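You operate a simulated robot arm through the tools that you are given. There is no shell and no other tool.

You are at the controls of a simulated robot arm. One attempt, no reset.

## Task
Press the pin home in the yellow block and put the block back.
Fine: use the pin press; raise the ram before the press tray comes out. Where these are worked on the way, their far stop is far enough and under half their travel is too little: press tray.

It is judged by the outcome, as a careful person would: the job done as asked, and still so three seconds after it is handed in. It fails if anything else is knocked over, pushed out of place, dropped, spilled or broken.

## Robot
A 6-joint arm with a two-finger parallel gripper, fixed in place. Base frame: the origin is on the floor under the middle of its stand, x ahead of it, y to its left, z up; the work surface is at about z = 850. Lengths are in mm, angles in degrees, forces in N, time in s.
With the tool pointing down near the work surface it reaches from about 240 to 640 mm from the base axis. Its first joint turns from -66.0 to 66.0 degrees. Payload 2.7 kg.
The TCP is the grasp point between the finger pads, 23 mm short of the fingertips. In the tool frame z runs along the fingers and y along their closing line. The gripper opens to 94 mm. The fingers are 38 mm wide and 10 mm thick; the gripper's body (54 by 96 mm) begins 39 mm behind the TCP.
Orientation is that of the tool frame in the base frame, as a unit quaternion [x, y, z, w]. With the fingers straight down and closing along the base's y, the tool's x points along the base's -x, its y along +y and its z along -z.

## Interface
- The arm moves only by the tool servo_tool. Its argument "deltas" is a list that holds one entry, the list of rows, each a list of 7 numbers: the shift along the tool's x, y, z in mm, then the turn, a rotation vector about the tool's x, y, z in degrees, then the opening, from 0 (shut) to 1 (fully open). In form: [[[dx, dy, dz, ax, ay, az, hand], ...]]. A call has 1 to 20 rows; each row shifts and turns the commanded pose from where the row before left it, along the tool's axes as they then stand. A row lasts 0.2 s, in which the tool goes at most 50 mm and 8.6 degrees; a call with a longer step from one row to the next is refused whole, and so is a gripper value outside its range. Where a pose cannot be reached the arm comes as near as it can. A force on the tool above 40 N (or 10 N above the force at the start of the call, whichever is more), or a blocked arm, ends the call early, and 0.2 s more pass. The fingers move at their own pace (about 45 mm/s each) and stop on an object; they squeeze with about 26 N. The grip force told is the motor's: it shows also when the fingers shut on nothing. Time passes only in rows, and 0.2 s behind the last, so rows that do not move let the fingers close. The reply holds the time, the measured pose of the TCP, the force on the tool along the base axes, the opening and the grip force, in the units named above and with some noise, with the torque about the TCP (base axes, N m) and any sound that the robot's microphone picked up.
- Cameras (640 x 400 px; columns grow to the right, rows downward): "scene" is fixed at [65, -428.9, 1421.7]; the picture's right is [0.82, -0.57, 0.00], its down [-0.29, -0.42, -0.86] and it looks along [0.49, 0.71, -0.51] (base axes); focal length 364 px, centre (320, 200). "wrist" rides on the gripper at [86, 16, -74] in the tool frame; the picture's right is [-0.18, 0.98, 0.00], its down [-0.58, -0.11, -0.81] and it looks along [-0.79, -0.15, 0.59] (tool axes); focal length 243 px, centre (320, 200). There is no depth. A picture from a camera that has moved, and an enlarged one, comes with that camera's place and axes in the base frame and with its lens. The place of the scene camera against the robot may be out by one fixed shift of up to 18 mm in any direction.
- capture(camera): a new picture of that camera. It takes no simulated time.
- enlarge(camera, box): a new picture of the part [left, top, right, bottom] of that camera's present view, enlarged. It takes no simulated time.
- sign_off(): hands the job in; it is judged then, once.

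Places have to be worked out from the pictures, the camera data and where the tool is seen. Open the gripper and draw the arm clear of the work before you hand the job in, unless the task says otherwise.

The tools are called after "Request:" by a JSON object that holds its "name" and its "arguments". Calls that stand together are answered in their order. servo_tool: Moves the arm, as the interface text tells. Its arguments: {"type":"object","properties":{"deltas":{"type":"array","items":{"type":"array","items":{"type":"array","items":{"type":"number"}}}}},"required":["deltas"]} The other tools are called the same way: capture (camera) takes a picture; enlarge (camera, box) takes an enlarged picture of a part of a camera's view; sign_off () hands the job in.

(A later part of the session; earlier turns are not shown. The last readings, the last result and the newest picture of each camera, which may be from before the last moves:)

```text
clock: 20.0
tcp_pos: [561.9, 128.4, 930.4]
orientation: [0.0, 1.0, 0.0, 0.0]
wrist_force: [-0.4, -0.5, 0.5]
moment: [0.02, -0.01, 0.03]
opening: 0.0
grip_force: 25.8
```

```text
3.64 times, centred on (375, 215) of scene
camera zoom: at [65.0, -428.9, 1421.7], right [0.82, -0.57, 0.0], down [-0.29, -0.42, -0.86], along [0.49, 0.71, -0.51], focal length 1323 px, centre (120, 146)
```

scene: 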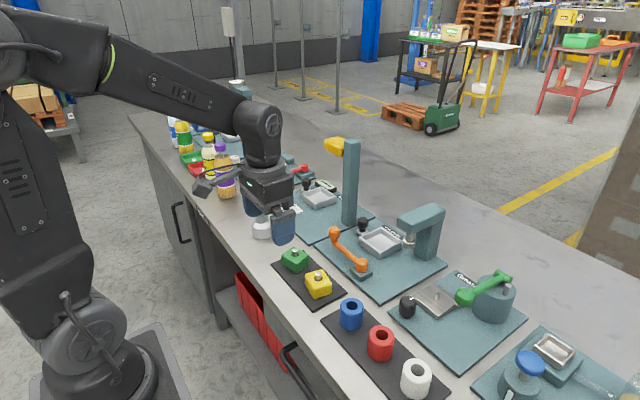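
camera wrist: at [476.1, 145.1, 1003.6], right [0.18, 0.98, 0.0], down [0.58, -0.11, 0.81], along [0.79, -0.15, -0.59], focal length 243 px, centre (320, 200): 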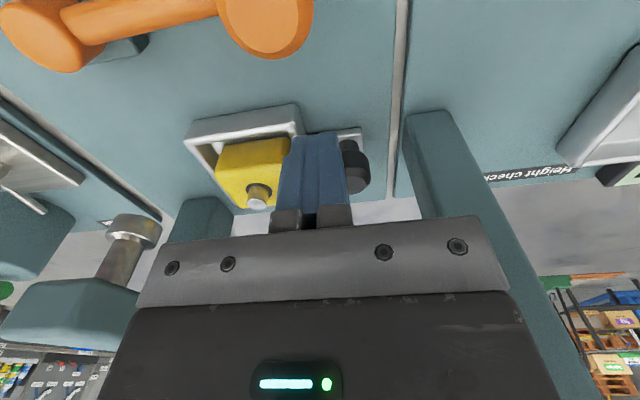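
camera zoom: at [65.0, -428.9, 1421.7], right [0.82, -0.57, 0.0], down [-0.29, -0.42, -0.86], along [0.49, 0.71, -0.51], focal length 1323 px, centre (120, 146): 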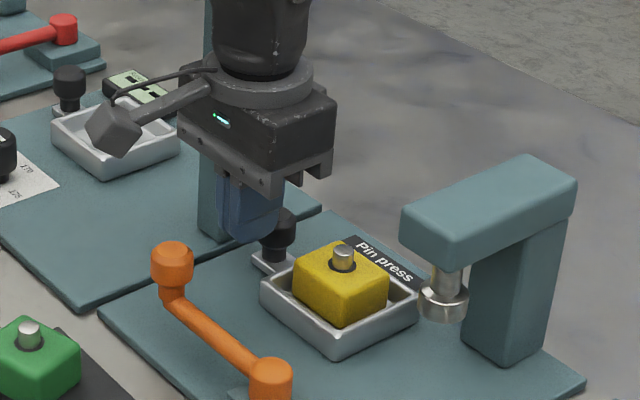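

The closed fingers are beyond the tray's +y wall and on the near side of the knob. I descend to put the tips beside the wall.

Request:
{"name": "servo_tool", "arguments": {"deltas": [[[0, 0, 10, 0, 0, 0, 0], [0, 0, 10, 0, 0, 0, 0], [0, 0, 10, 0, 0, 0, 0], [0, 0, 8, 0, 0, 0, 0], [0, 0, 0, 0, 0, 0, 0]]]}}

Request:
{"name": "enlarge", "arguments": {"camera": "wrist", "box": [200, 40, 420, 200]}}

Request:
{"name": "enlarge", "arguments": {"camera": "scene", "box": [320, 180, 440, 270]}}

```text
clock: 21.2
tcp_pos: [562.6, 128.2, 891.5]
orientation: [0.0, 1.0, -0.001, 0.001]
wrist_force: [-0.5, 0.4, -0.1]
moment: [0.05, -0.02, 0.02]
opening: 0.2
grip_force: 26.0
```

```text
2.50 times, centred on (310, 120) of wrist
camera zoom: at [476.9, 144.3, 965.4], right [0.18, 0.98, 0.0], down [0.58, -0.11, 0.81], along [0.79, -0.15, -0.59], focal length 606 px, centre (345, 400)
```

zoom: 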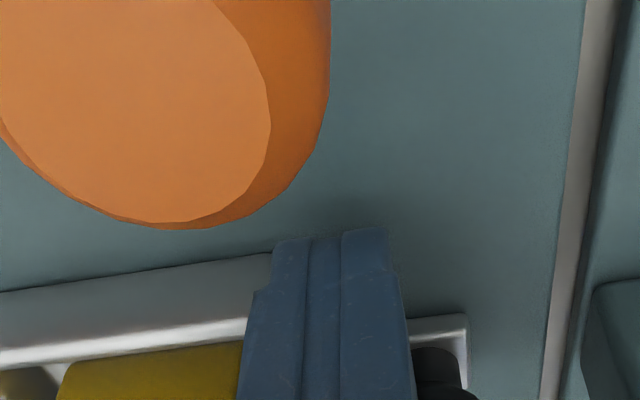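

```text
4.44 times, centred on (380, 225) of scene
camera zoom: at [65.0, -428.9, 1421.7], right [0.82, -0.57, 0.0], down [-0.29, -0.42, -0.86], along [0.49, 0.71, -0.51], focal length 1617 px, centre (53, 89)
```

zoom: 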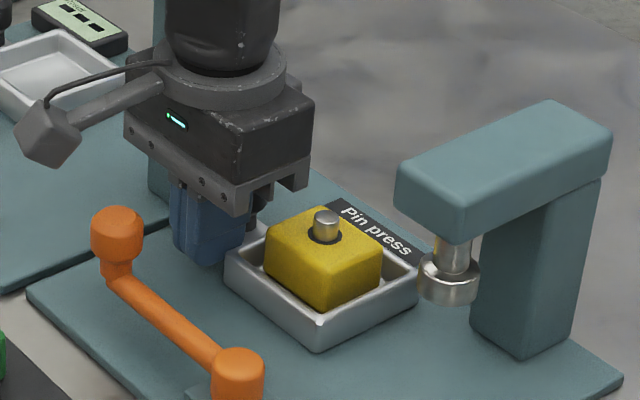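

The fingers are beside the wall with no contact. I push toward -y in small steps and watch the force.

Request:
{"name": "servo_tool", "arguments": {"deltas": [[[0, -4, 0, 0, 0, 0, 0], [0, -4, 0, 0, 0, 0, 0], [0, -4, 0, 0, 0, 0, 0], [0, -4, 0, 0, 0, 0, 0], [0, -4, 0, 0, 0, 0, 0], [0, 0, 0, 0, 0, 0, 0]]]}}

Request:
{"name": "enlarge", "arguments": {"camera": "scene", "box": [320, 180, 440, 270]}}

```text
clock: 22.6
tcp_pos: [562.7, 107.2, 890.8]
orientation: [0.0, 1.0, 0.0, -0.001]
wrist_force: [-0.6, 0.6, -0.3]
moment: [0.01, 0.02, -0.02]
opening: 0.1
grip_force: 26.1
```

```text
4.44 times, centred on (380, 225) of scene
camera zoom: at [65.0, -428.9, 1421.7], right [0.82, -0.57, 0.0], down [-0.29, -0.42, -0.86], along [0.49, 0.71, -0.51], focal length 1617 px, centre (53, 89)
```

zoom: 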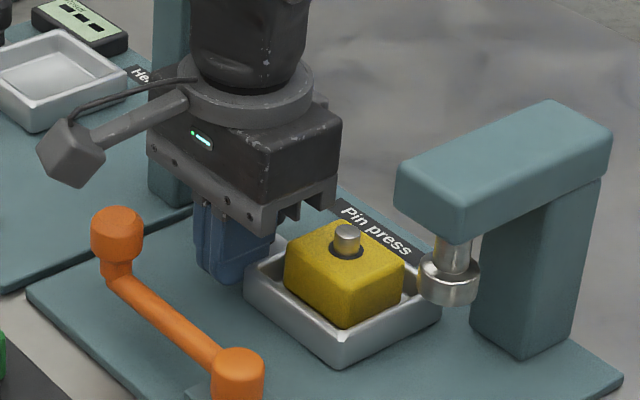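

The tray slides freely with the block steady in it. I continue pushing another 32 mm.

Request:
{"name": "servo_tool", "arguments": {"deltas": [[[0, -4, 0, 0, 0, 0, 0], [0, -4, 0, 0, 0, 0, 0], [0, -4, 0, 0, 0, 0, 0], [0, -4, 0, 0, 0, 0, 0], [0, -4, 0, 0, 0, 0, 0], [0, -4, 0, 0, 0, 0, 0], [0, -4, 0, 0, 0, 0, 0], [0, -4, 0, 0, 0, 0, 0], [0, 0, 0, 0, 0, 0, 0]]]}}

Request:
{"name": "enlarge", "arguments": {"camera": "scene", "box": [320, 180, 440, 270]}}

Request:
{"name": "capture", "arguments": {"camera": "wrist"}}

```text
clock: 24.6
tcp_pos: [562.3, 75.5, 892.1]
orientation: [0.001, 1.0, 0.0, 0.001]
wrist_force: [-0.3, -0.2, 0.1]
moment: [0.02, 0.0, 0.01]
opening: 0.0
grip_force: 25.7
```

```text
4.44 times, centred on (380, 225) of scene
camera zoom: at [65.0, -428.9, 1421.7], right [0.82, -0.57, 0.0], down [-0.29, -0.42, -0.86], along [0.49, 0.71, -0.51], focal length 1617 px, centre (53, 89)
```

zoom: 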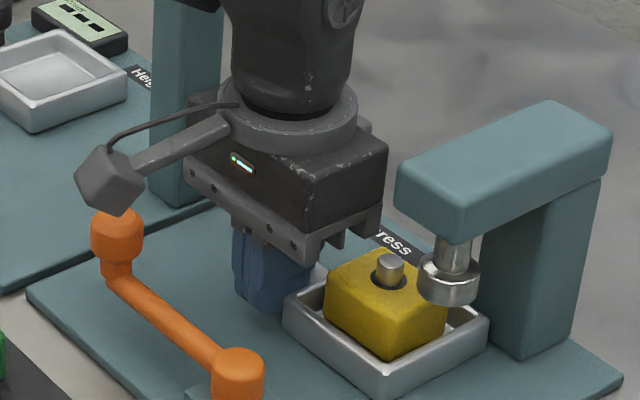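

```text
taken
camera wrist: at [477.0, 91.7, 966.2], right [0.18, 0.98, 0.0], down [0.58, -0.11, 0.81], along [0.79, -0.15, -0.59], focal length 243 px, centre (320, 200)
```

wrist: 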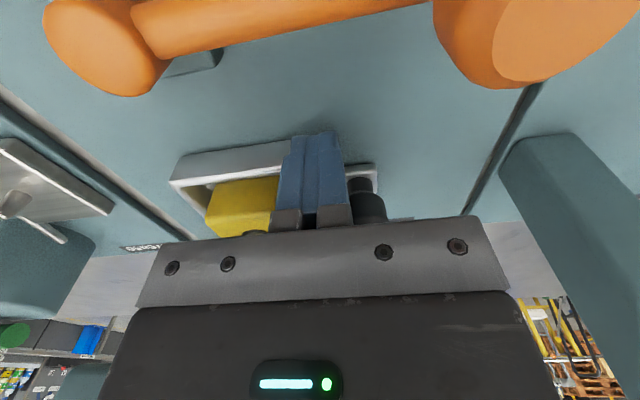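

The tray has moved about 47 mm. I back off, rise, and go to the +y side of the knob for the second push.

Request:
{"name": "servo_tool", "arguments": {"deltas": [[[0, 6, 0, 0, 0, 0, 0], [0, 0, -15, 0, 0, 0, 0], [0, 0, -25, 0, 0, 0, 0], [0, 0, -30, 0, 0, 0, 0], [-19, 22.5, 0, 0, 0, 0, 0], [-19, 22.5, 0, 0, 0, 0, 0], [0, 0, 0, 0, 0, 0, 0]]]}}

Request:
{"name": "capture", "arguments": {"camera": "wrist"}}

Request:
{"name": "enlarge", "arguments": {"camera": "scene", "box": [310, 150, 450, 270]}}

```text
clock: 26.2
tcp_pos: [600.6, 126.8, 963.2]
orientation: [-0.001, 1.0, 0.0, 0.0]
wrist_force: [0.6, 0.7, 0.1]
moment: [0.0, 0.0, -0.04]
opening: 0.0
grip_force: 26.3
```

```text
taken
camera wrist: at [514.3, 143.2, 1036.5], right [0.18, 0.98, 0.0], down [0.58, -0.11, 0.81], along [0.79, -0.15, -0.59], focal length 243 px, centre (320, 200)
```

wrist: 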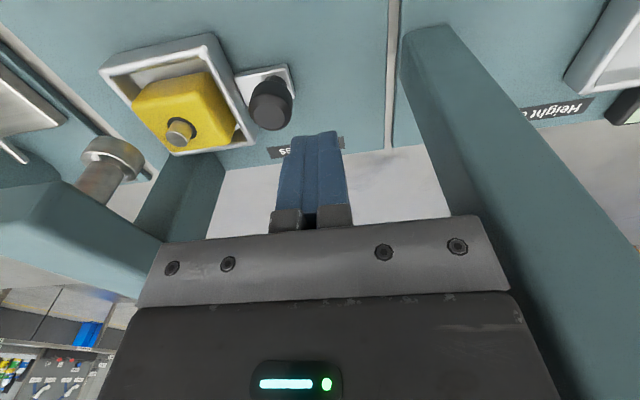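

```text
3.33 times, centred on (380, 210) of scene
camera zoom: at [65.0, -428.8, 1421.7], right [0.82, -0.57, 0.0], down [-0.29, -0.42, -0.86], along [0.49, 0.71, -0.51], focal length 1213 px, centre (120, 167)
```

zoom: 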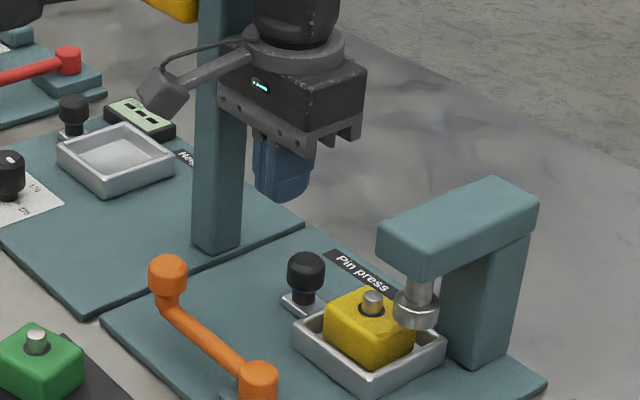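

The knob is at about (597, 96) with the fingers about 7 mm beyond its +y side, and the post face near y=185. I descend beside the knob.

Request:
{"name": "servo_tool", "arguments": {"deltas": [[[0, 0, 16, 0, 0, 0, 0], [0, 0, 16, 0, 0, 0, 0], [0, 0, 16, 0, 0, 0, 0], [0, 0, 10, 0, 0, 0, 0], [0, 0, 8, 0, 0, 0, 0], [0, 0, 0, 0, 0, 0, 0]]]}}

Request:
{"name": "enlarge", "arguments": {"camera": "wrist", "box": [200, 40, 420, 200]}}

Request:
{"name": "enlarge", "arguments": {"camera": "scene", "box": [330, 180, 450, 270]}}

```text
clock: 27.6
tcp_pos: [602.4, 126.0, 911.8]
orientation: [0.0, 1.0, 0.004, 0.014]
wrist_force: [-0.8, 0.0, -0.4]
moment: [-0.03, 0.02, -0.02]
opening: 0.1
grip_force: 26.1
```

```text
2.50 times, centred on (310, 120) of wrist
camera zoom: at [515.1, 142.6, 982.6], right [0.18, 0.98, 0.01], down [0.56, -0.12, 0.82], along [0.81, -0.14, -0.57], focal length 606 px, centre (345, 400)
```

zoom: 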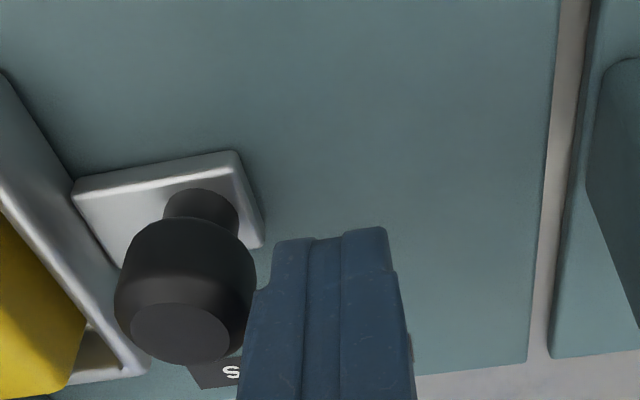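

```text
4.44 times, centred on (390, 225) of scene
camera zoom: at [62.4, -429.7, 1421.6], right [0.82, -0.57, 0.0], down [-0.29, -0.42, -0.86], along [0.49, 0.71, -0.51], focal length 1617 px, centre (9, 89)
```

zoom: 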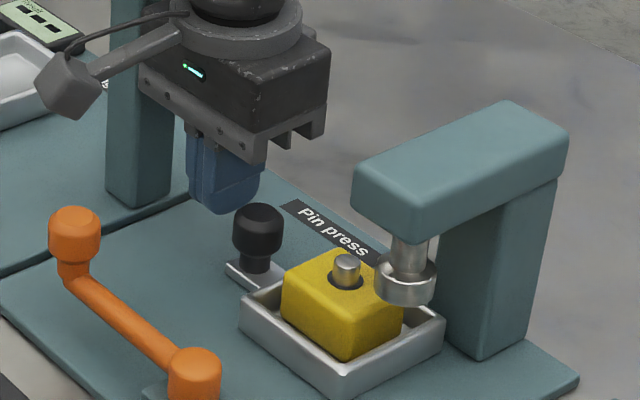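

The tool stopped about 15 mm short, at z=911.8, slightly tilted and without a tool force, so something about the reach or an arm link may be limiting it. I look at the whole scene before doing anything else.

Request:
{"name": "capture", "arguments": {"camera": "scene"}}

Request:
{"name": "enlarge", "arguments": {"camera": "scene", "box": [240, 90, 440, 230]}}

Request:
{"name": "capture", "arguments": {"camera": "wrist"}}

```text
taken
```

scene: 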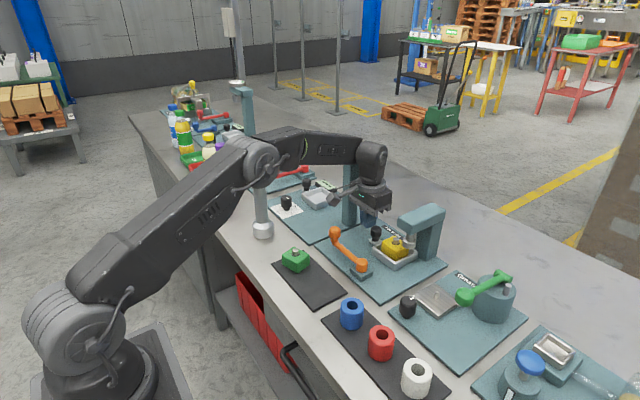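

```text
2.86 times, centred on (340, 160) of scene
camera zoom: at [62.4, -429.7, 1421.6], right [0.82, -0.57, 0.0], down [-0.29, -0.42, -0.86], along [0.49, 0.71, -0.51], focal length 1039 px, centre (263, 314)
```

zoom: 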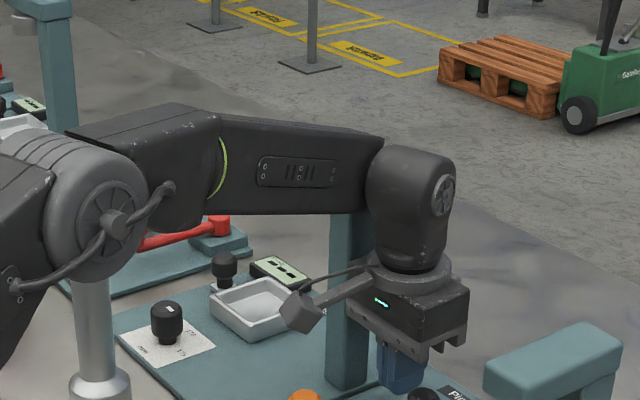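

```text
taken
camera wrist: at [515.1, 142.6, 982.6], right [0.18, 0.98, 0.01], down [0.56, -0.12, 0.82], along [0.81, -0.14, -0.57], focal length 243 px, centre (320, 200)
```

wrist: 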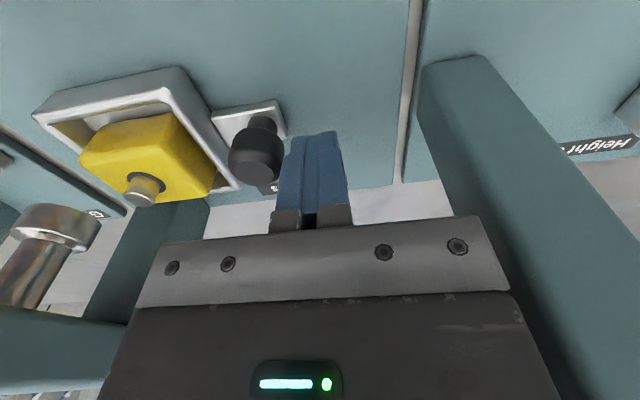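

The scene camera's reported place moved by about 2.6 mm, which suggests an arm link is leaning on something, probably the forearm on the yellow head of the height-check post. I back straight up at once, the way I came.

Request:
{"name": "servo_tool", "arguments": {"deltas": [[[0, 0, -10, 0, 0, 0, 0], [0, 0, -15, 0, 0, 0, 0], [0, 0, -20, 0, 0, 0, 0], [0, 0, -21, 0, 0, 0, 0], [0, 0, 0, 0, 0, 0, 0]]]}}

Request:
{"name": "enlarge", "arguments": {"camera": "scene", "box": [220, 80, 450, 230]}}

Request:
{"name": "capture", "arguments": {"camera": "wrist"}}

```text
clock: 28.8
tcp_pos: [599.6, 127.0, 961.5]
orientation: [0.0, 1.0, 0.0, 0.0]
wrist_force: [0.7, -0.1, 0.8]
moment: [-0.01, 0.0, -0.01]
opening: 0.0
grip_force: 26.2
```

```text
2.67 times, centred on (335, 155) of scene
camera zoom: at [65.0, -428.9, 1421.7], right [0.82, -0.57, 0.0], down [-0.29, -0.42, -0.86], along [0.49, 0.71, -0.51], focal length 970 px, centre (280, 320)
```

zoom: 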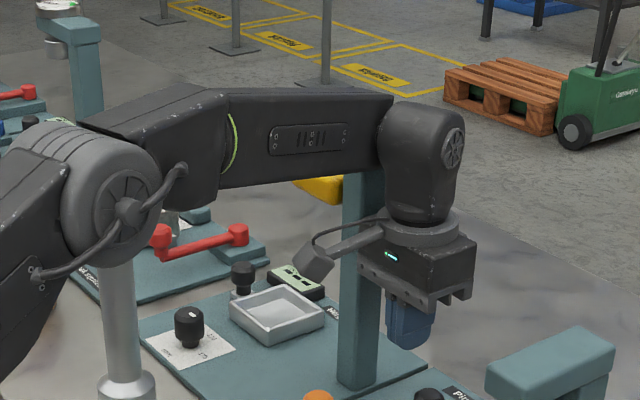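

```text
taken
camera wrist: at [513.5, 143.3, 1035.9], right [0.18, 0.98, 0.0], down [0.58, -0.11, 0.81], along [0.79, -0.15, -0.59], focal length 243 px, centre (320, 200)
```

wrist: 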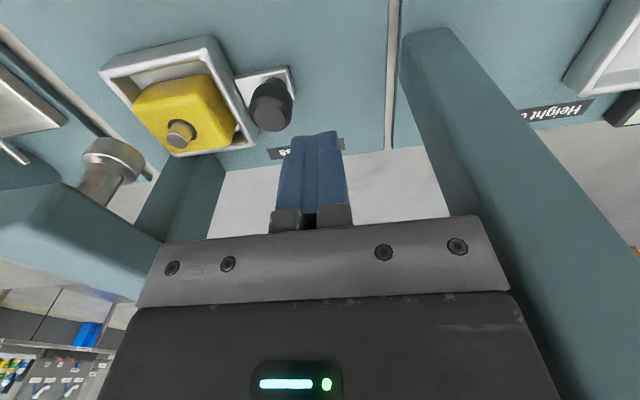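

Backing off restored the normal state, and nothing was displaced. I will instead push the wall again from its near side (x≈555) with the tool leaned back 15°, which keeps the forearm off the yellow head and the gripper clear of the ram overhang.

Request:
{"name": "servo_tool", "arguments": {"deltas": [[[22.3, 0, 0, 0, 0, 0, 0], [22.3, 0, 0, 0, 0, 0, 0], [0, -15, 0, 0, 0, 0, 0], [0, -15, 0, 0, 0, 0, 0], [0, -15, 0, 0, 0, 0, 0], [0, 0, 0, 0, -7.5, 0, 0], [0, 0, 0, 0, -7.5, 0, 0], [0, 0, 0, 0, 0, 0, 0]]]}}

Request:
{"name": "capture", "arguments": {"camera": "wrist"}}

Request:
{"name": "enlarge", "arguments": {"camera": "scene", "box": [300, 130, 460, 280]}}

```text
clock: 30.6
tcp_pos: [556.3, 81.4, 962.8]
orientation: [0.0, 0.991, 0.001, 0.132]
wrist_force: [-0.1, -1.0, 0.2]
moment: [-0.02, 0.0, 0.03]
opening: 0.0
grip_force: 25.6
```

```text
taken
camera wrist: at [453.8, 98.8, 1010.8], right [0.18, 0.98, 0.05], down [0.35, -0.11, 0.93], along [0.92, -0.15, -0.36], focal length 243 px, centre (320, 200)
```

wrist: 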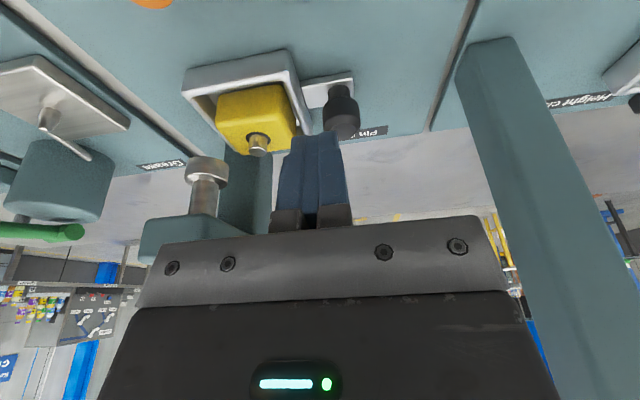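

```text
2.67 times, centred on (380, 205) of scene
camera zoom: at [64.9, -428.9, 1421.7], right [0.82, -0.57, 0.0], down [-0.29, -0.42, -0.86], along [0.49, 0.71, -0.51], focal length 970 px, centre (160, 187)
```

zoom: 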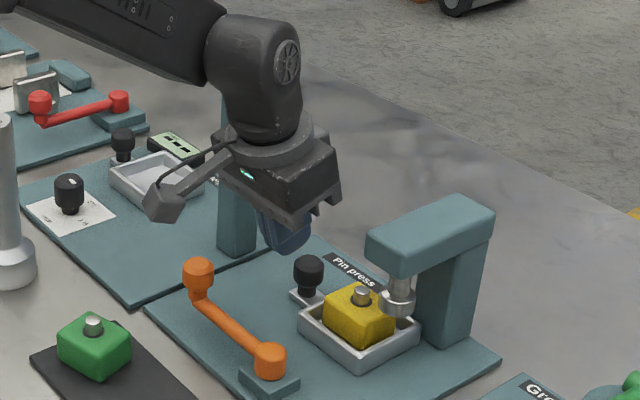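

The tilt is as intended. I descend vertically beside the wall to TCP z≈888.

Request:
{"name": "servo_tool", "arguments": {"deltas": [[[3.9, 0, 14.5, 0, 0, 0, 0], [3.9, 0, 14.5, 0, 0, 0, 0], [3.9, 0, 14.5, 0, 0, 0, 0], [3.9, 0, 14.5, 0, 0, 0, 0], [3.9, 0, 14.5, 0, 0, 0, 0], [0, 0, 0, 0, 0, 0, 0]]]}}

Request:
{"name": "capture", "arguments": {"camera": "wrist"}}

Request:
{"name": "enlarge", "arguments": {"camera": "scene", "box": [310, 170, 450, 280]}}

```text
clock: 32.0
tcp_pos: [555.6, 82.2, 887.3]
orientation: [0.0, 0.991, 0.0, 0.131]
wrist_force: [-0.9, -0.6, -0.7]
moment: [0.01, -0.04, -0.02]
opening: 0.0
grip_force: 25.8
```

```text
taken
camera wrist: at [453.5, 98.2, 936.1], right [0.18, 0.98, 0.05], down [0.35, -0.11, 0.93], along [0.92, -0.15, -0.37], focal length 243 px, centre (320, 200)
```

wrist: 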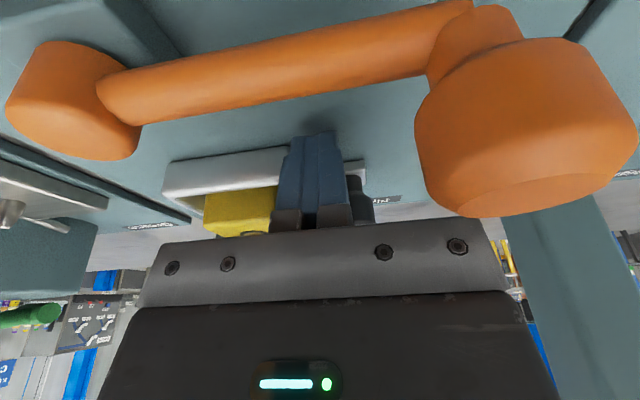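

```text
3.64 times, centred on (380, 225) of scene
camera zoom: at [65.0, -428.9, 1421.7], right [0.82, -0.57, 0.0], down [-0.29, -0.42, -0.86], along [0.49, 0.71, -0.51], focal length 1323 px, centre (102, 109)
```

zoom: 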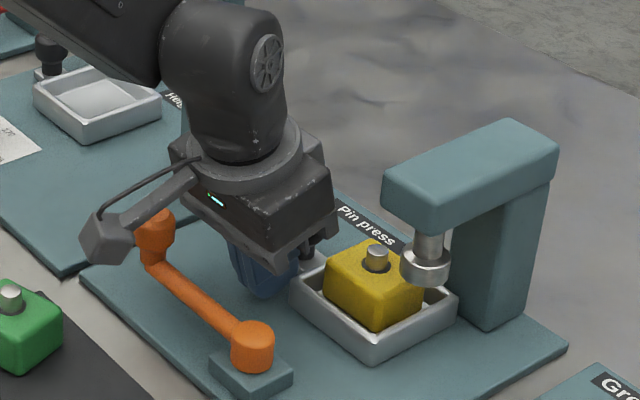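

The fingers are beside the wall, and there is no contact with anything else. I push -y in 4 mm steps.

Request:
{"name": "servo_tool", "arguments": {"deltas": [[[0, -4, 0, 0, 0, 0, 0], [0, -4, 0, 0, 0, 0, 0], [0, -4, 0, 0, 0, 0, 0], [0, -4, 0, 0, 0, 0, 0], [0, -4, 0, 0, 0, 0, 0], [0, -4, 0, 0, 0, 0, 0], [0, 0, 0, 0, 0, 0, 0]]]}}

Request:
{"name": "enlarge", "arguments": {"camera": "scene", "box": [310, 170, 450, 280]}}

Request:
{"name": "capture", "arguments": {"camera": "wrist"}}

```text
clock: 33.6
tcp_pos: [555.5, 57.8, 887.0]
orientation: [0.0, 0.991, 0.0, 0.13]
wrist_force: [0.7, -0.2, -0.6]
moment: [-0.01, -0.05, 0.04]
opening: 0.0
grip_force: 26.1
```

```text
3.64 times, centred on (380, 225) of scene
camera zoom: at [65.0, -428.9, 1421.7], right [0.82, -0.57, 0.0], down [-0.29, -0.42, -0.86], along [0.49, 0.71, -0.51], focal length 1323 px, centre (102, 109)
```

zoom: 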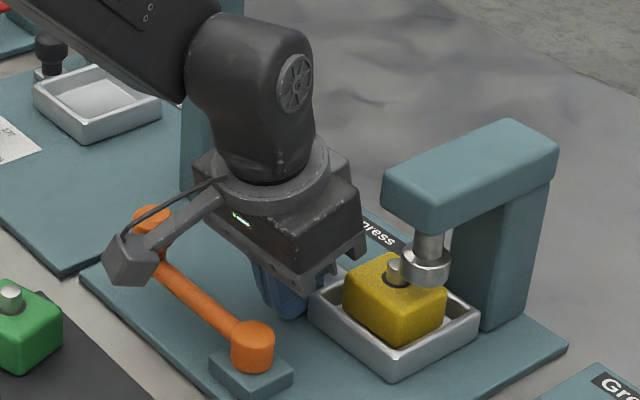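

```text
taken
camera wrist: at [453.1, 73.6, 935.6], right [0.18, 0.98, 0.05], down [0.35, -0.11, 0.93], along [0.92, -0.15, -0.37], focal length 243 px, centre (320, 200)
```

wrist: 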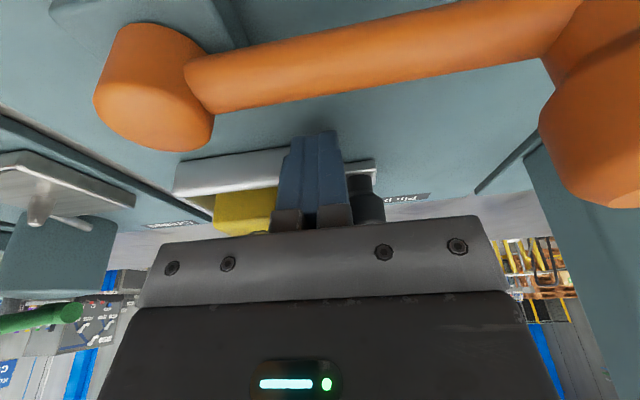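

The tray wall is now at y≈48 and moving freely. I keep pushing until the far stop is felt.

Request:
{"name": "servo_tool", "arguments": {"deltas": [[[0, -3, 0, 0, 0, 0, 0], [0, -3, 0, 0, 0, 0, 0], [0, -3, 0, 0, 0, 0, 0], [0, -3, 0, 0, 0, 0, 0], [0, 0, 0, 0, 0, 0, 0]]]}}

Request:
{"name": "enlarge", "arguments": {"camera": "scene", "box": [360, 190, 450, 280]}}

```text
clock: 34.8
tcp_pos: [554.3, 45.3, 886.4]
orientation: [-0.001, 0.991, 0.0, 0.13]
wrist_force: [-1.1, -0.4, 0.5]
moment: [0.03, 0.0, 0.01]
opening: 0.1
grip_force: 25.7
```

```text
4.44 times, centred on (405, 235) of scene
camera zoom: at [65.0, -428.9, 1421.7], right [0.82, -0.57, 0.0], down [-0.29, -0.42, -0.86], along [0.49, 0.71, -0.51], focal length 1617 px, centre (-58, 44)
```

zoom: 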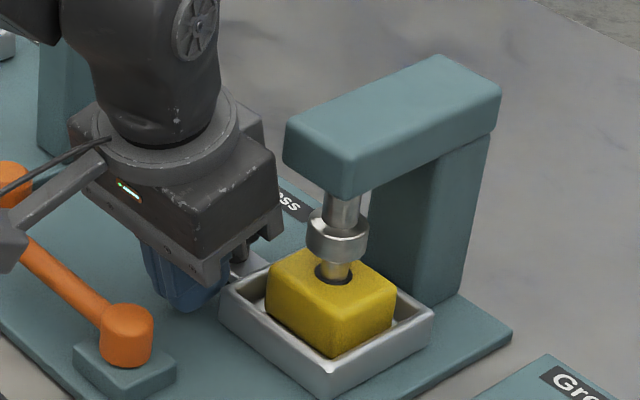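

The pin is nearly under the ram and there is still no resistance. I push on in 2 mm steps to the stop.

Request:
{"name": "servo_tool", "arguments": {"deltas": [[[0, -2, 0, 0, 0, 0, 0], [0, -2, 0, 0, 0, 0, 0], [0, -2, 0, 0, 0, 0, 0], [0, -2, 0, 0, 0, 0, 0], [0, -2, 0, 0, 0, 0, 0], [0, -2, 0, 0, 0, 0, 0], [0, 0, 0, 0, 0, 0, 0]]]}}

Request:
{"name": "enlarge", "arguments": {"camera": "scene", "box": [360, 190, 450, 280]}}

Request:
{"name": "capture", "arguments": {"camera": "wrist"}}

```text
clock: 36.4
tcp_pos: [554.9, 37.8, 888.4]
orientation: [-0.003, 0.991, 0.001, 0.131]
wrist_force: [0.8, 31.4, -2.2]
moment: [0.44, -0.01, 0.29]
opening: 0.0
grip_force: 26.0
```

```text
4.44 times, centred on (405, 235) of scene
camera zoom: at [65.0, -428.1, 1422.0], right [0.82, -0.57, 0.0], down [-0.29, -0.42, -0.86], along [0.49, 0.71, -0.51], focal length 1617 px, centre (-58, 44)
```

zoom: 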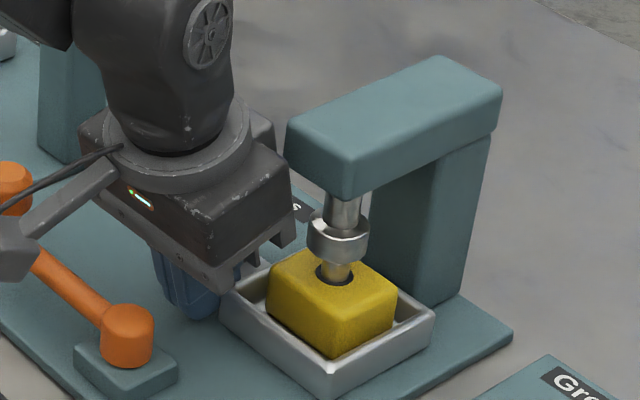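

```text
taken
camera wrist: at [453.5, 53.9, 936.2], right [0.17, 0.98, 0.05], down [0.35, -0.11, 0.93], along [0.92, -0.14, -0.37], focal length 243 px, centre (320, 200)
```

wrist: 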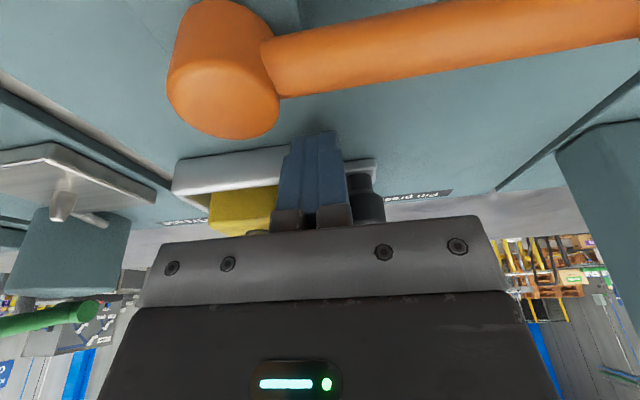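

A 31 N reaction in y indicates a stop near TCP y≈38. I check closely whether the tray is against its far stop and the pin is under the ram.

Request:
{"name": "enlarge", "arguments": {"camera": "wrist", "box": [150, 110, 400, 240]}}

Request:
{"name": "enlarge", "arguments": {"camera": "scene", "box": [385, 220, 455, 280]}}

```text
2.56 times, centred on (275, 175) of wrist
camera zoom: at [453.5, 53.9, 936.2], right [0.17, 0.98, 0.05], down [0.35, -0.11, 0.93], along [0.92, -0.14, -0.37], focal length 621 px, centre (435, 264)
```

zoom: 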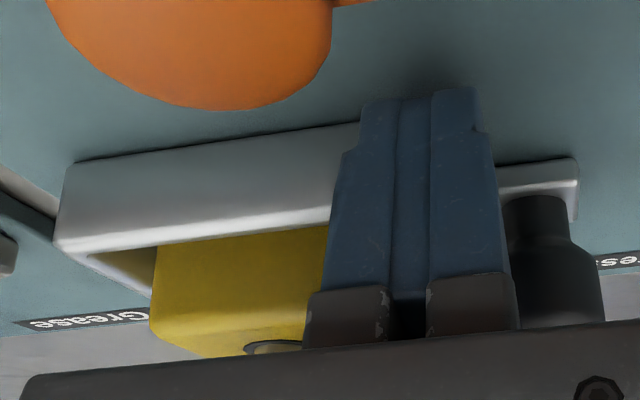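

```text
6.67 times, centred on (420, 250) of scene
camera zoom: at [65.0, -428.1, 1422.0], right [0.82, -0.57, 0.0], down [-0.29, -0.42, -0.86], along [0.49, 0.71, -0.51], focal length 2425 px, centre (-347, -133)
```

zoom: 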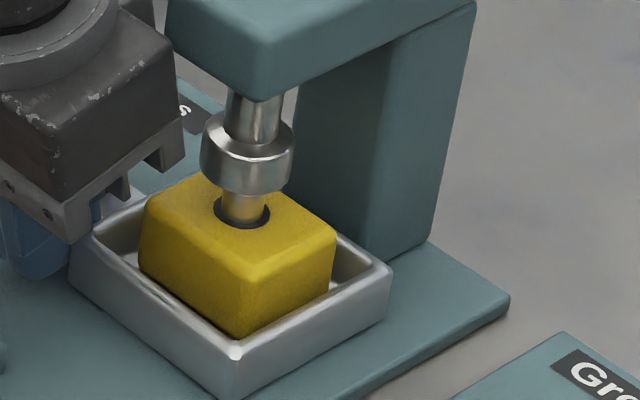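

The tray's -y edge is at y≈-46.7, so its centre is at about -9, right under the ram after about 85 mm of travel, which fits the far stop. I back the fingers off, rise, level the tool and go above the orange handle with the fingers open.

Request:
{"name": "servo_tool", "arguments": {"deltas": [[[0, 8, 0, 0, 0, 0, 0], [0, 5, 0, 0, 0, 0, 0], [-3.9, 0, -14.5, 0, 0, 0, 0], [-3.9, 0, -14.5, 0, 0, 0, 0], [-3.9, 0, -14.5, 0, 0, 0, 0], [-3.9, 0, -14.5, 0, 0, 0, 0], [-3.9, 0, -14.5, 0, 0, 0, 0], [0, 0, 0, 0, 7.5, 0, 0.3], [0, 0, 0, 0, 7.5, 0, 0.5], [0, 0, 0, 0, 0, 0, 0.6]]]}}

Request:
{"name": "capture", "arguments": {"camera": "wrist"}}

Request:
{"name": "enlarge", "arguments": {"camera": "scene", "box": [320, 180, 460, 290]}}

```text
clock: 38.6
tcp_pos: [556.1, 49.9, 962.0]
orientation: [-0.002, 1.0, 0.002, 0.0]
wrist_force: [-0.1, 18.0, 0.7]
moment: [-0.4, 0.04, 0.3]
opening: 48.4
grip_force: 0.1
```

```text
taken
camera wrist: at [470.1, 66.0, 1035.7], right [0.18, 0.98, 0.0], down [0.58, -0.11, 0.81], along [0.79, -0.14, -0.59], focal length 243 px, centre (320, 200)
```

wrist: 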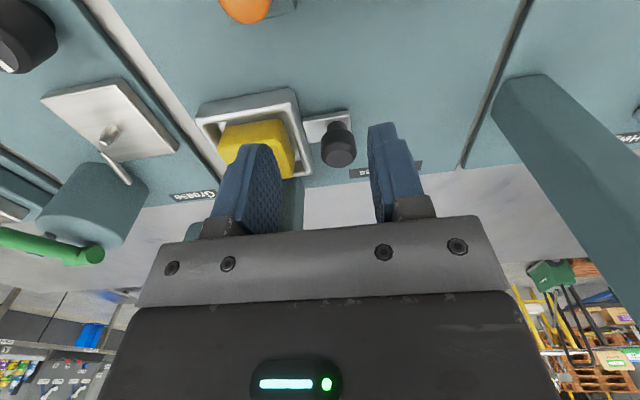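

```text
3.64 times, centred on (390, 235) of scene
camera zoom: at [65.0, -428.3, 1421.9], right [0.82, -0.57, 0.0], down [-0.29, -0.42, -0.86], along [0.49, 0.71, -0.51], focal length 1323 px, centre (66, 73)
```

zoom: 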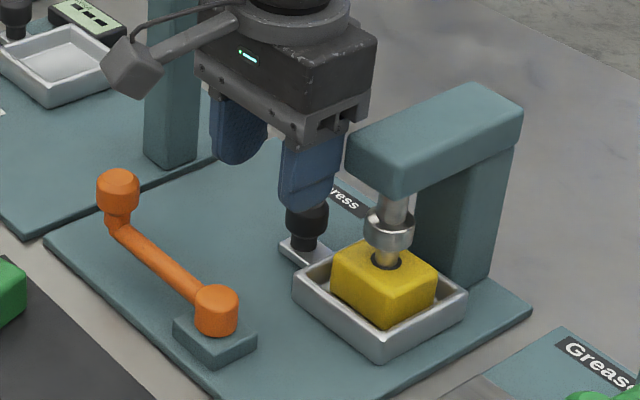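

The -y finger is touching the ram overhang (18 N in y) now that it has opened. I move away in +y, then go back toward the lever.

Request:
{"name": "servo_tool", "arguments": {"deltas": [[[0, 10, 0, 0, 0, 0, 0.5], [0, 15, 0, 0, 0, 0, 0.5], [15, 15, 0, 0, 0, 0, 0.5], [20, 18, 0, 0, 0, 0, 0.5], [20, 18.5, 0, 0, 0, 0, 0.5], [0, 0, 0, 0, 0, 0, 0.5]]]}}

Request:
{"name": "capture", "arguments": {"camera": "wrist"}}

Request:
{"name": "enlarge", "arguments": {"camera": "scene", "box": [320, 180, 460, 290]}}

```text
clock: 40.0
tcp_pos: [500.6, 122.7, 961.7]
orientation: [-0.001, 1.0, 0.0, 0.0]
wrist_force: [-0.3, -0.4, -0.1]
moment: [0.01, 0.01, -0.04]
opening: 47.0
grip_force: 0.0
```

```text
taken
camera wrist: at [414.3, 139.7, 1036.0], right [0.18, 0.98, 0.0], down [0.58, -0.11, 0.81], along [0.79, -0.15, -0.59], focal length 243 px, centre (320, 200)
```

wrist: 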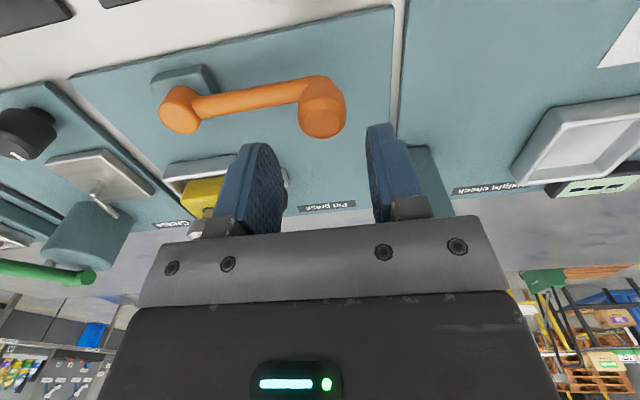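

```text
3.64 times, centred on (390, 235) of scene
camera zoom: at [65.0, -428.9, 1421.7], right [0.82, -0.57, 0.0], down [-0.29, -0.42, -0.86], along [0.49, 0.71, -0.51], focal length 1323 px, centre (66, 73)
```

zoom: 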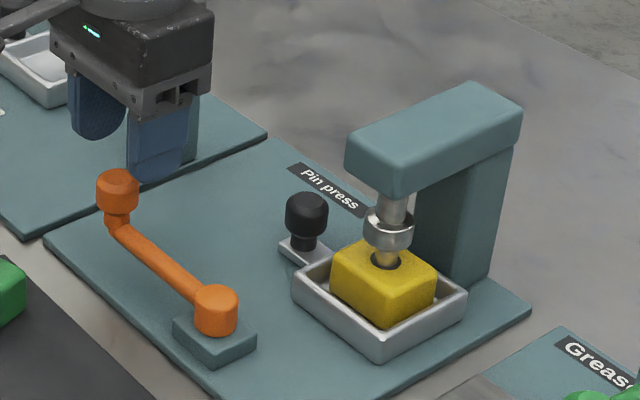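

The overhang is cleared and the tray is still in place. The handle is at about (500, 125), so I correct +2 in y and descend around its head.

Request:
{"name": "servo_tool", "arguments": {"deltas": [[[0, 2, 13, 0, 0, 0, 0.5], [0, 0, 13, 0, 0, 0, 0.5], [0, 0, 13, 0, 0, 0, 0.5], [0, 0, 13, 0, 0, 0, 0.5], [0, 0, 0, 0, 0, 0, 0.5]]]}}

Request:
{"name": "enlarge", "arguments": {"camera": "wrist", "box": [200, 60, 440, 220]}}

Request:
{"name": "enlarge", "arguments": {"camera": "scene", "box": [290, 180, 400, 290]}}

```text
clock: 41.2
tcp_pos: [501.7, 124.3, 912.7]
orientation: [0.0, 1.0, 0.001, 0.003]
wrist_force: [-7.4, -1.8, 27.1]
moment: [-0.77, 0.3, -0.52]
opening: 47.5
grip_force: 0.7
```

```text
2.50 times, centred on (320, 140) of wrist
camera zoom: at [414.7, 141.8, 987.2], right [0.18, 0.98, 0.0], down [0.58, -0.11, 0.81], along [0.8, -0.15, -0.59], focal length 606 px, centre (320, 350)
```

zoom: 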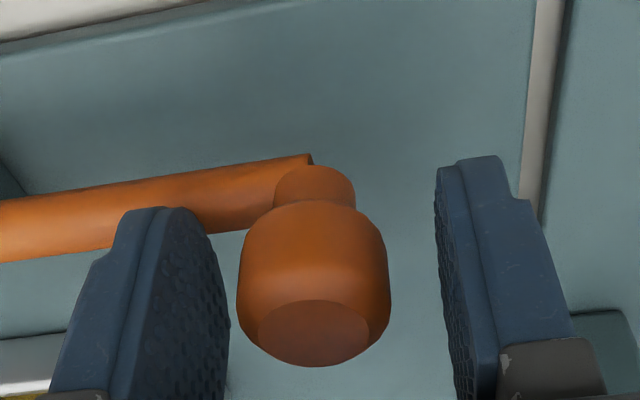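

```text
3.64 times, centred on (345, 235) of scene
camera zoom: at [64.3, -429.0, 1421.7], right [0.82, -0.57, 0.0], down [-0.29, -0.42, -0.86], along [0.49, 0.71, -0.51], focal length 1323 px, centre (229, 73)
```

zoom: 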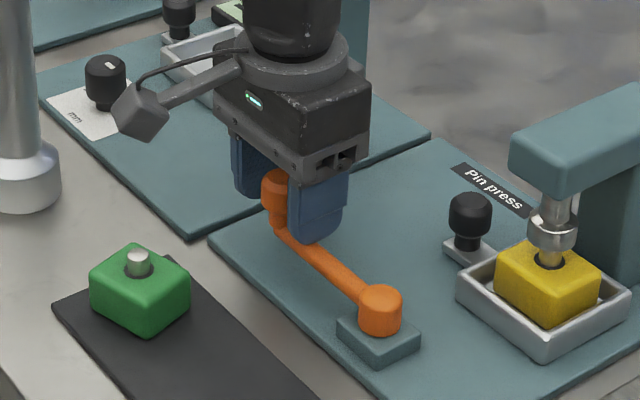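

The -y fingertip is resting on the lever bar (27 N), whose top is near z=890. I rise about 7 mm to get clear of it before gripping the head.

Request:
{"name": "servo_tool", "arguments": {"deltas": [[[0, 0, -4, 0, 0, 0, 0.5], [0, 0, -3.5, 0, 0, 0, 0.5], [0, 0, 0, 0, 0, 0, 0.5]]]}}

Request:
{"name": "enlarge", "arguments": {"camera": "wrist", "box": [200, 60, 440, 220]}}

```text
clock: 42.0
tcp_pos: [501.1, 125.0, 917.3]
orientation: [0.0, 1.0, 0.0, -0.001]
wrist_force: [0.3, 0.0, 0.4]
moment: [-0.02, 0.0, -0.01]
opening: 47.1
grip_force: 0.1
```

```text
2.50 times, centred on (320, 140) of wrist
camera zoom: at [414.3, 141.9, 991.5], right [0.18, 0.98, 0.0], down [0.58, -0.11, 0.81], along [0.79, -0.15, -0.59], focal length 606 px, centre (320, 350)
```

zoom: 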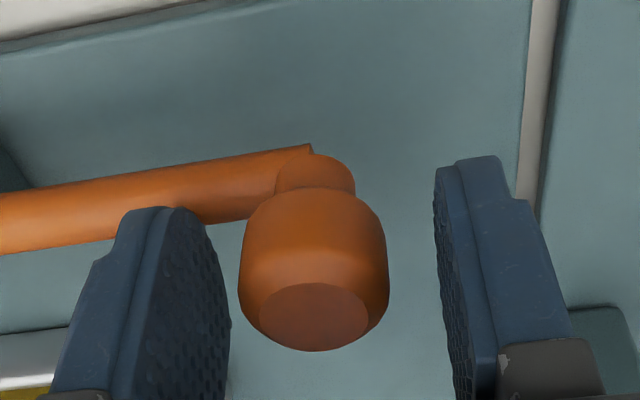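

The force is clear. The head sits about 2 mm to the -y side, so I shift and close on it.

Request:
{"name": "servo_tool", "arguments": {"deltas": [[[0, -2, 0, 0, 0, 0, 0.5], [0, 0, 0, 0, 0, 0, 0.2], [0, 0, 0, 0, 0, 0, 0.2], [0, 0, 0, 0, 0, 0, 0.2]]]}}

Request:
{"name": "enlarge", "arguments": {"camera": "wrist", "box": [200, 60, 440, 220]}}

```text
clock: 43.0
tcp_pos: [500.9, 125.2, 918.4]
orientation: [0.001, 1.0, 0.002, -0.001]
wrist_force: [0.5, 12.2, -4.0]
moment: [0.2, -0.27, -0.01]
opening: 27.5
grip_force: 45.0
```

```text
2.50 times, centred on (320, 140) of wrist
camera zoom: at [414.3, 141.3, 991.6], right [0.18, 0.98, 0.0], down [0.58, -0.11, 0.81], along [0.79, -0.15, -0.59], focal length 606 px, centre (320, 350)
```

zoom: 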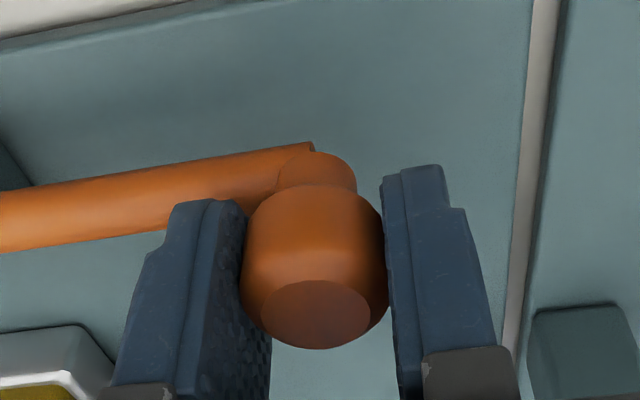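

The head is gripped at 27.5 mm, though the handle wants to sit at y≈125, so I relax by +2. Then I test the turning direction with a small pull toward -x.

Request:
{"name": "servo_tool", "arguments": {"deltas": [[[0, 2, 0, 0, 0, 0, 0.2], [3, 0, 0, 0, 0, 0, 0.2], [3, 0, 0, 0, 0, 0, 0.2], [3, 0, 0, 0, 0, 0, 0.2], [0, 0, 0, 0, 0, 0, 0.2]]]}}

Request:
{"name": "enlarge", "arguments": {"camera": "wrist", "box": [200, 60, 440, 220]}}

Request:
{"name": "enlarge", "arguments": {"camera": "scene", "box": [310, 180, 450, 290]}}

```text
clock: 44.2
tcp_pos: [495.1, 125.4, 919.4]
orientation: [-0.001, 1.0, 0.001, 0.008]
wrist_force: [35.2, -3.5, -6.5]
moment: [-0.07, -0.65, 0.05]
opening: 27.4
grip_force: 44.6
```

```text
2.50 times, centred on (320, 140) of wrist
camera zoom: at [408.6, 141.3, 992.1], right [0.18, 0.98, 0.01], down [0.57, -0.11, 0.81], along [0.8, -0.15, -0.58], focal length 606 px, centre (320, 350)
```

zoom: 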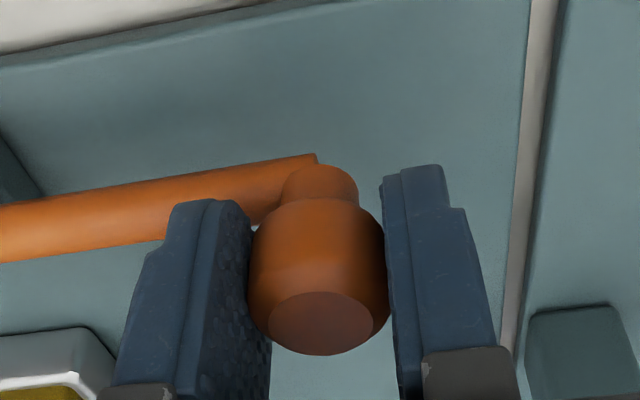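

```text
3.64 times, centred on (380, 235) of scene
camera zoom: at [65.9, -428.9, 1421.6], right [0.82, -0.57, 0.0], down [-0.29, -0.42, -0.86], along [0.49, 0.71, -0.51], focal length 1323 px, centre (102, 73)
```

zoom: 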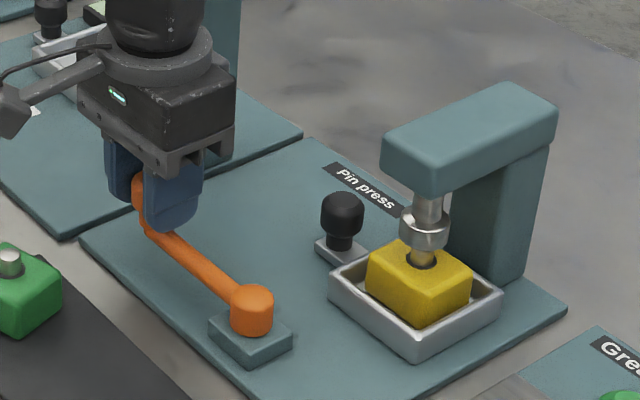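

Pulling -x meets 35 N, so that side is the stop. I relax and test a small push toward +x.

Request:
{"name": "servo_tool", "arguments": {"deltas": [[[-4, 0, 0, 0, 0, 0, 0.2], [-4, 0, 0, 0, 0, 0, 0.2], [-3, 0, 0, 0, 0, 0, 0.2], [-3, 0, 0, 0, 0, 0, 0.2], [0, 0, 0, 0, 0, 0, 0.2]]]}}

Request:
{"name": "enlarge", "arguments": {"camera": "wrist", "box": [200, 60, 440, 220]}}

Request:
{"name": "enlarge", "arguments": {"camera": "scene", "box": [310, 180, 450, 290]}}

```text
clock: 45.4
tcp_pos: [505.6, 124.6, 917.4]
orientation: [0.0, 1.0, 0.0, 0.001]
wrist_force: [-4.3, -5.7, 22.4]
moment: [-0.05, 0.71, -0.18]
opening: 27.2
grip_force: 44.9
```

```text
2.50 times, centred on (320, 140) of wrist
camera zoom: at [419.6, 141.0, 991.9], right [0.18, 0.98, 0.0], down [0.58, -0.11, 0.81], along [0.79, -0.15, -0.59], focal length 606 px, centre (320, 350)
```

zoom: 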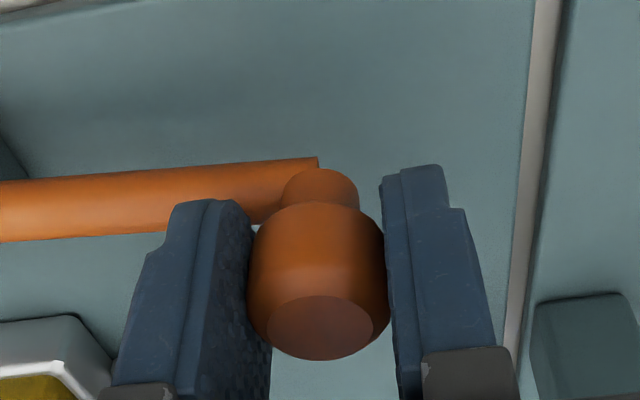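

```text
3.64 times, centred on (380, 235) of scene
camera zoom: at [64.5, -429.1, 1421.7], right [0.82, -0.57, 0.0], down [-0.29, -0.42, -0.86], along [0.49, 0.71, -0.51], focal length 1323 px, centre (102, 73)
```

zoom: 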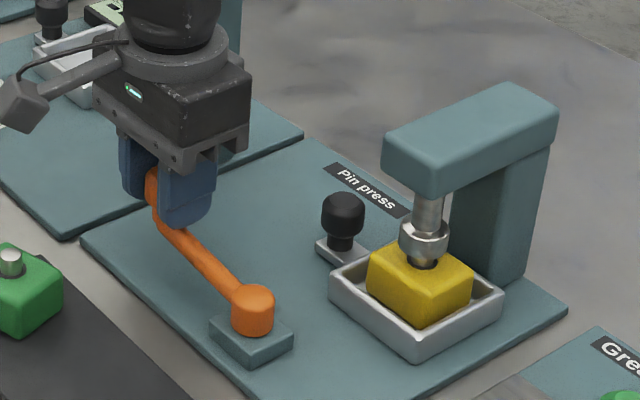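

Pushing +x turns the lever freely, and the ram foot has come down onto the pin. I follow the arc about the pivot with the tool turning along, 4° per row for 20°, then check.

Request:
{"name": "servo_tool", "arguments": {"deltas": [[[-6.95, 0.1, 0, 0, 0, 4, 0.2], [-6.95, 0.1, 0, 0, 0, 4, 0.2], [-6.95, 0.1, 0, 0, 0, 4, 0.2], [0, 0, 0, 0, 0, 0, 0.2]]]}}

Request:
{"name": "enlarge", "arguments": {"camera": "wrist", "box": [200, 60, 440, 220]}}

Request:
{"name": "enlarge", "arguments": {"camera": "scene", "box": [320, 180, 460, 290]}}

```text
clock: 46.4
tcp_pos: [526.2, 120.6, 918.6]
orientation: [0.105, 0.994, -0.003, 0.0]
wrist_force: [-9.3, -28.8, 19.0]
moment: [-0.49, 0.04, 0.07]
opening: 27.3
grip_force: 45.2
```

```text
2.50 times, centred on (320, 140) of wrist
camera zoom: at [446.1, 154.9, 991.8], right [0.39, 0.92, 0.0], down [0.55, -0.23, 0.81], along [0.74, -0.31, -0.59], focal length 606 px, centre (320, 350)
```

zoom: 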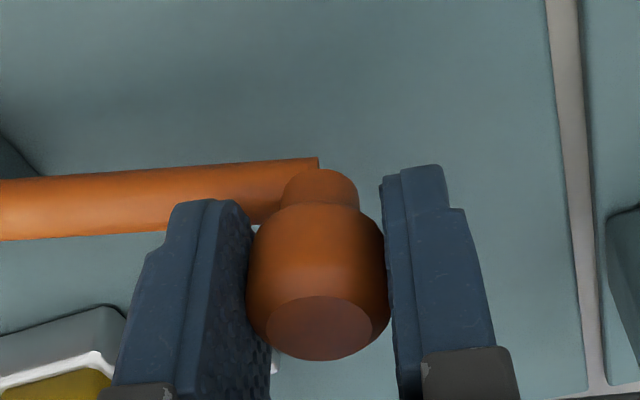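

```text
3.64 times, centred on (390, 235) of scene
camera zoom: at [64.4, -429.7, 1421.5], right [0.82, -0.57, 0.0], down [-0.29, -0.42, -0.86], along [0.49, 0.71, -0.51], focal length 1323 px, centre (66, 73)
```

zoom: 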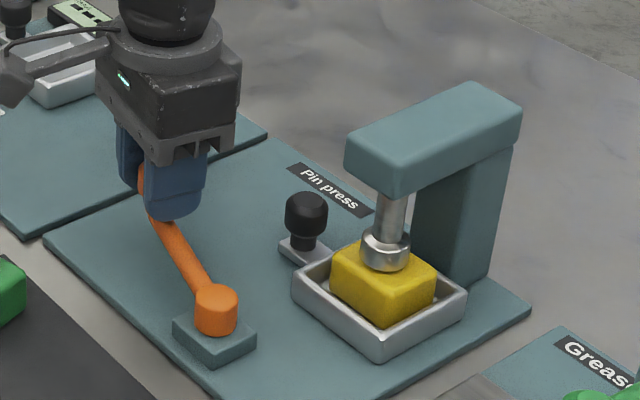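

The lever is at about 20°, with the ram foot well down on the pin. My path was about 3 mm too wide, giving 29 N radial load, so I correct inward and continue along the proper tangent.

Request:
{"name": "servo_tool", "arguments": {"deltas": [[[0, -2.8, 0, 0, 0, 0, 0.2], [-3.45, -0.55, 0, 0, 0, 2, 0.2], [-3.45, -0.55, 0, 0, 0, 2, 0.2], [0, 0, 0, 0, 0, 0, 0.2]]]}}

Request:
{"name": "enlarge", "arguments": {"camera": "scene", "box": [340, 200, 460, 290]}}

Request:
{"name": "enlarge", "arguments": {"camera": "wrist", "box": [200, 60, 440, 220]}}

```text
clock: 47.4
tcp_pos: [532.9, 117.9, 918.0]
orientation: [0.139, 0.99, 0.001, 0.001]
wrist_force: [-5.1, -11.9, 12.4]
moment: [-0.32, 0.22, 0.04]
opening: 27.1
grip_force: 44.8
```

```text
4.44 times, centred on (400, 245) of scene
camera zoom: at [64.6, -429.2, 1421.6], right [0.82, -0.57, 0.0], down [-0.29, -0.42, -0.86], along [0.49, 0.71, -0.51], focal length 1617 px, centre (-36, 0)
```

zoom: 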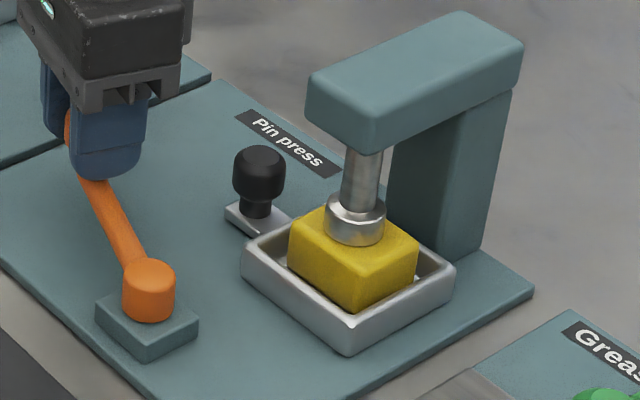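

```text
2.50 times, centred on (320, 140) of wrist
camera zoom: at [454.6, 157.7, 991.7], right [0.45, 0.89, 0.0], down [0.53, -0.27, 0.81], along [0.72, -0.36, -0.59], focal length 606 px, centre (320, 350)
```

zoom: 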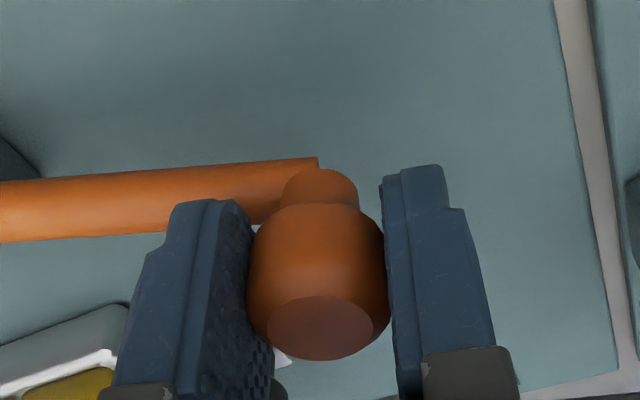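

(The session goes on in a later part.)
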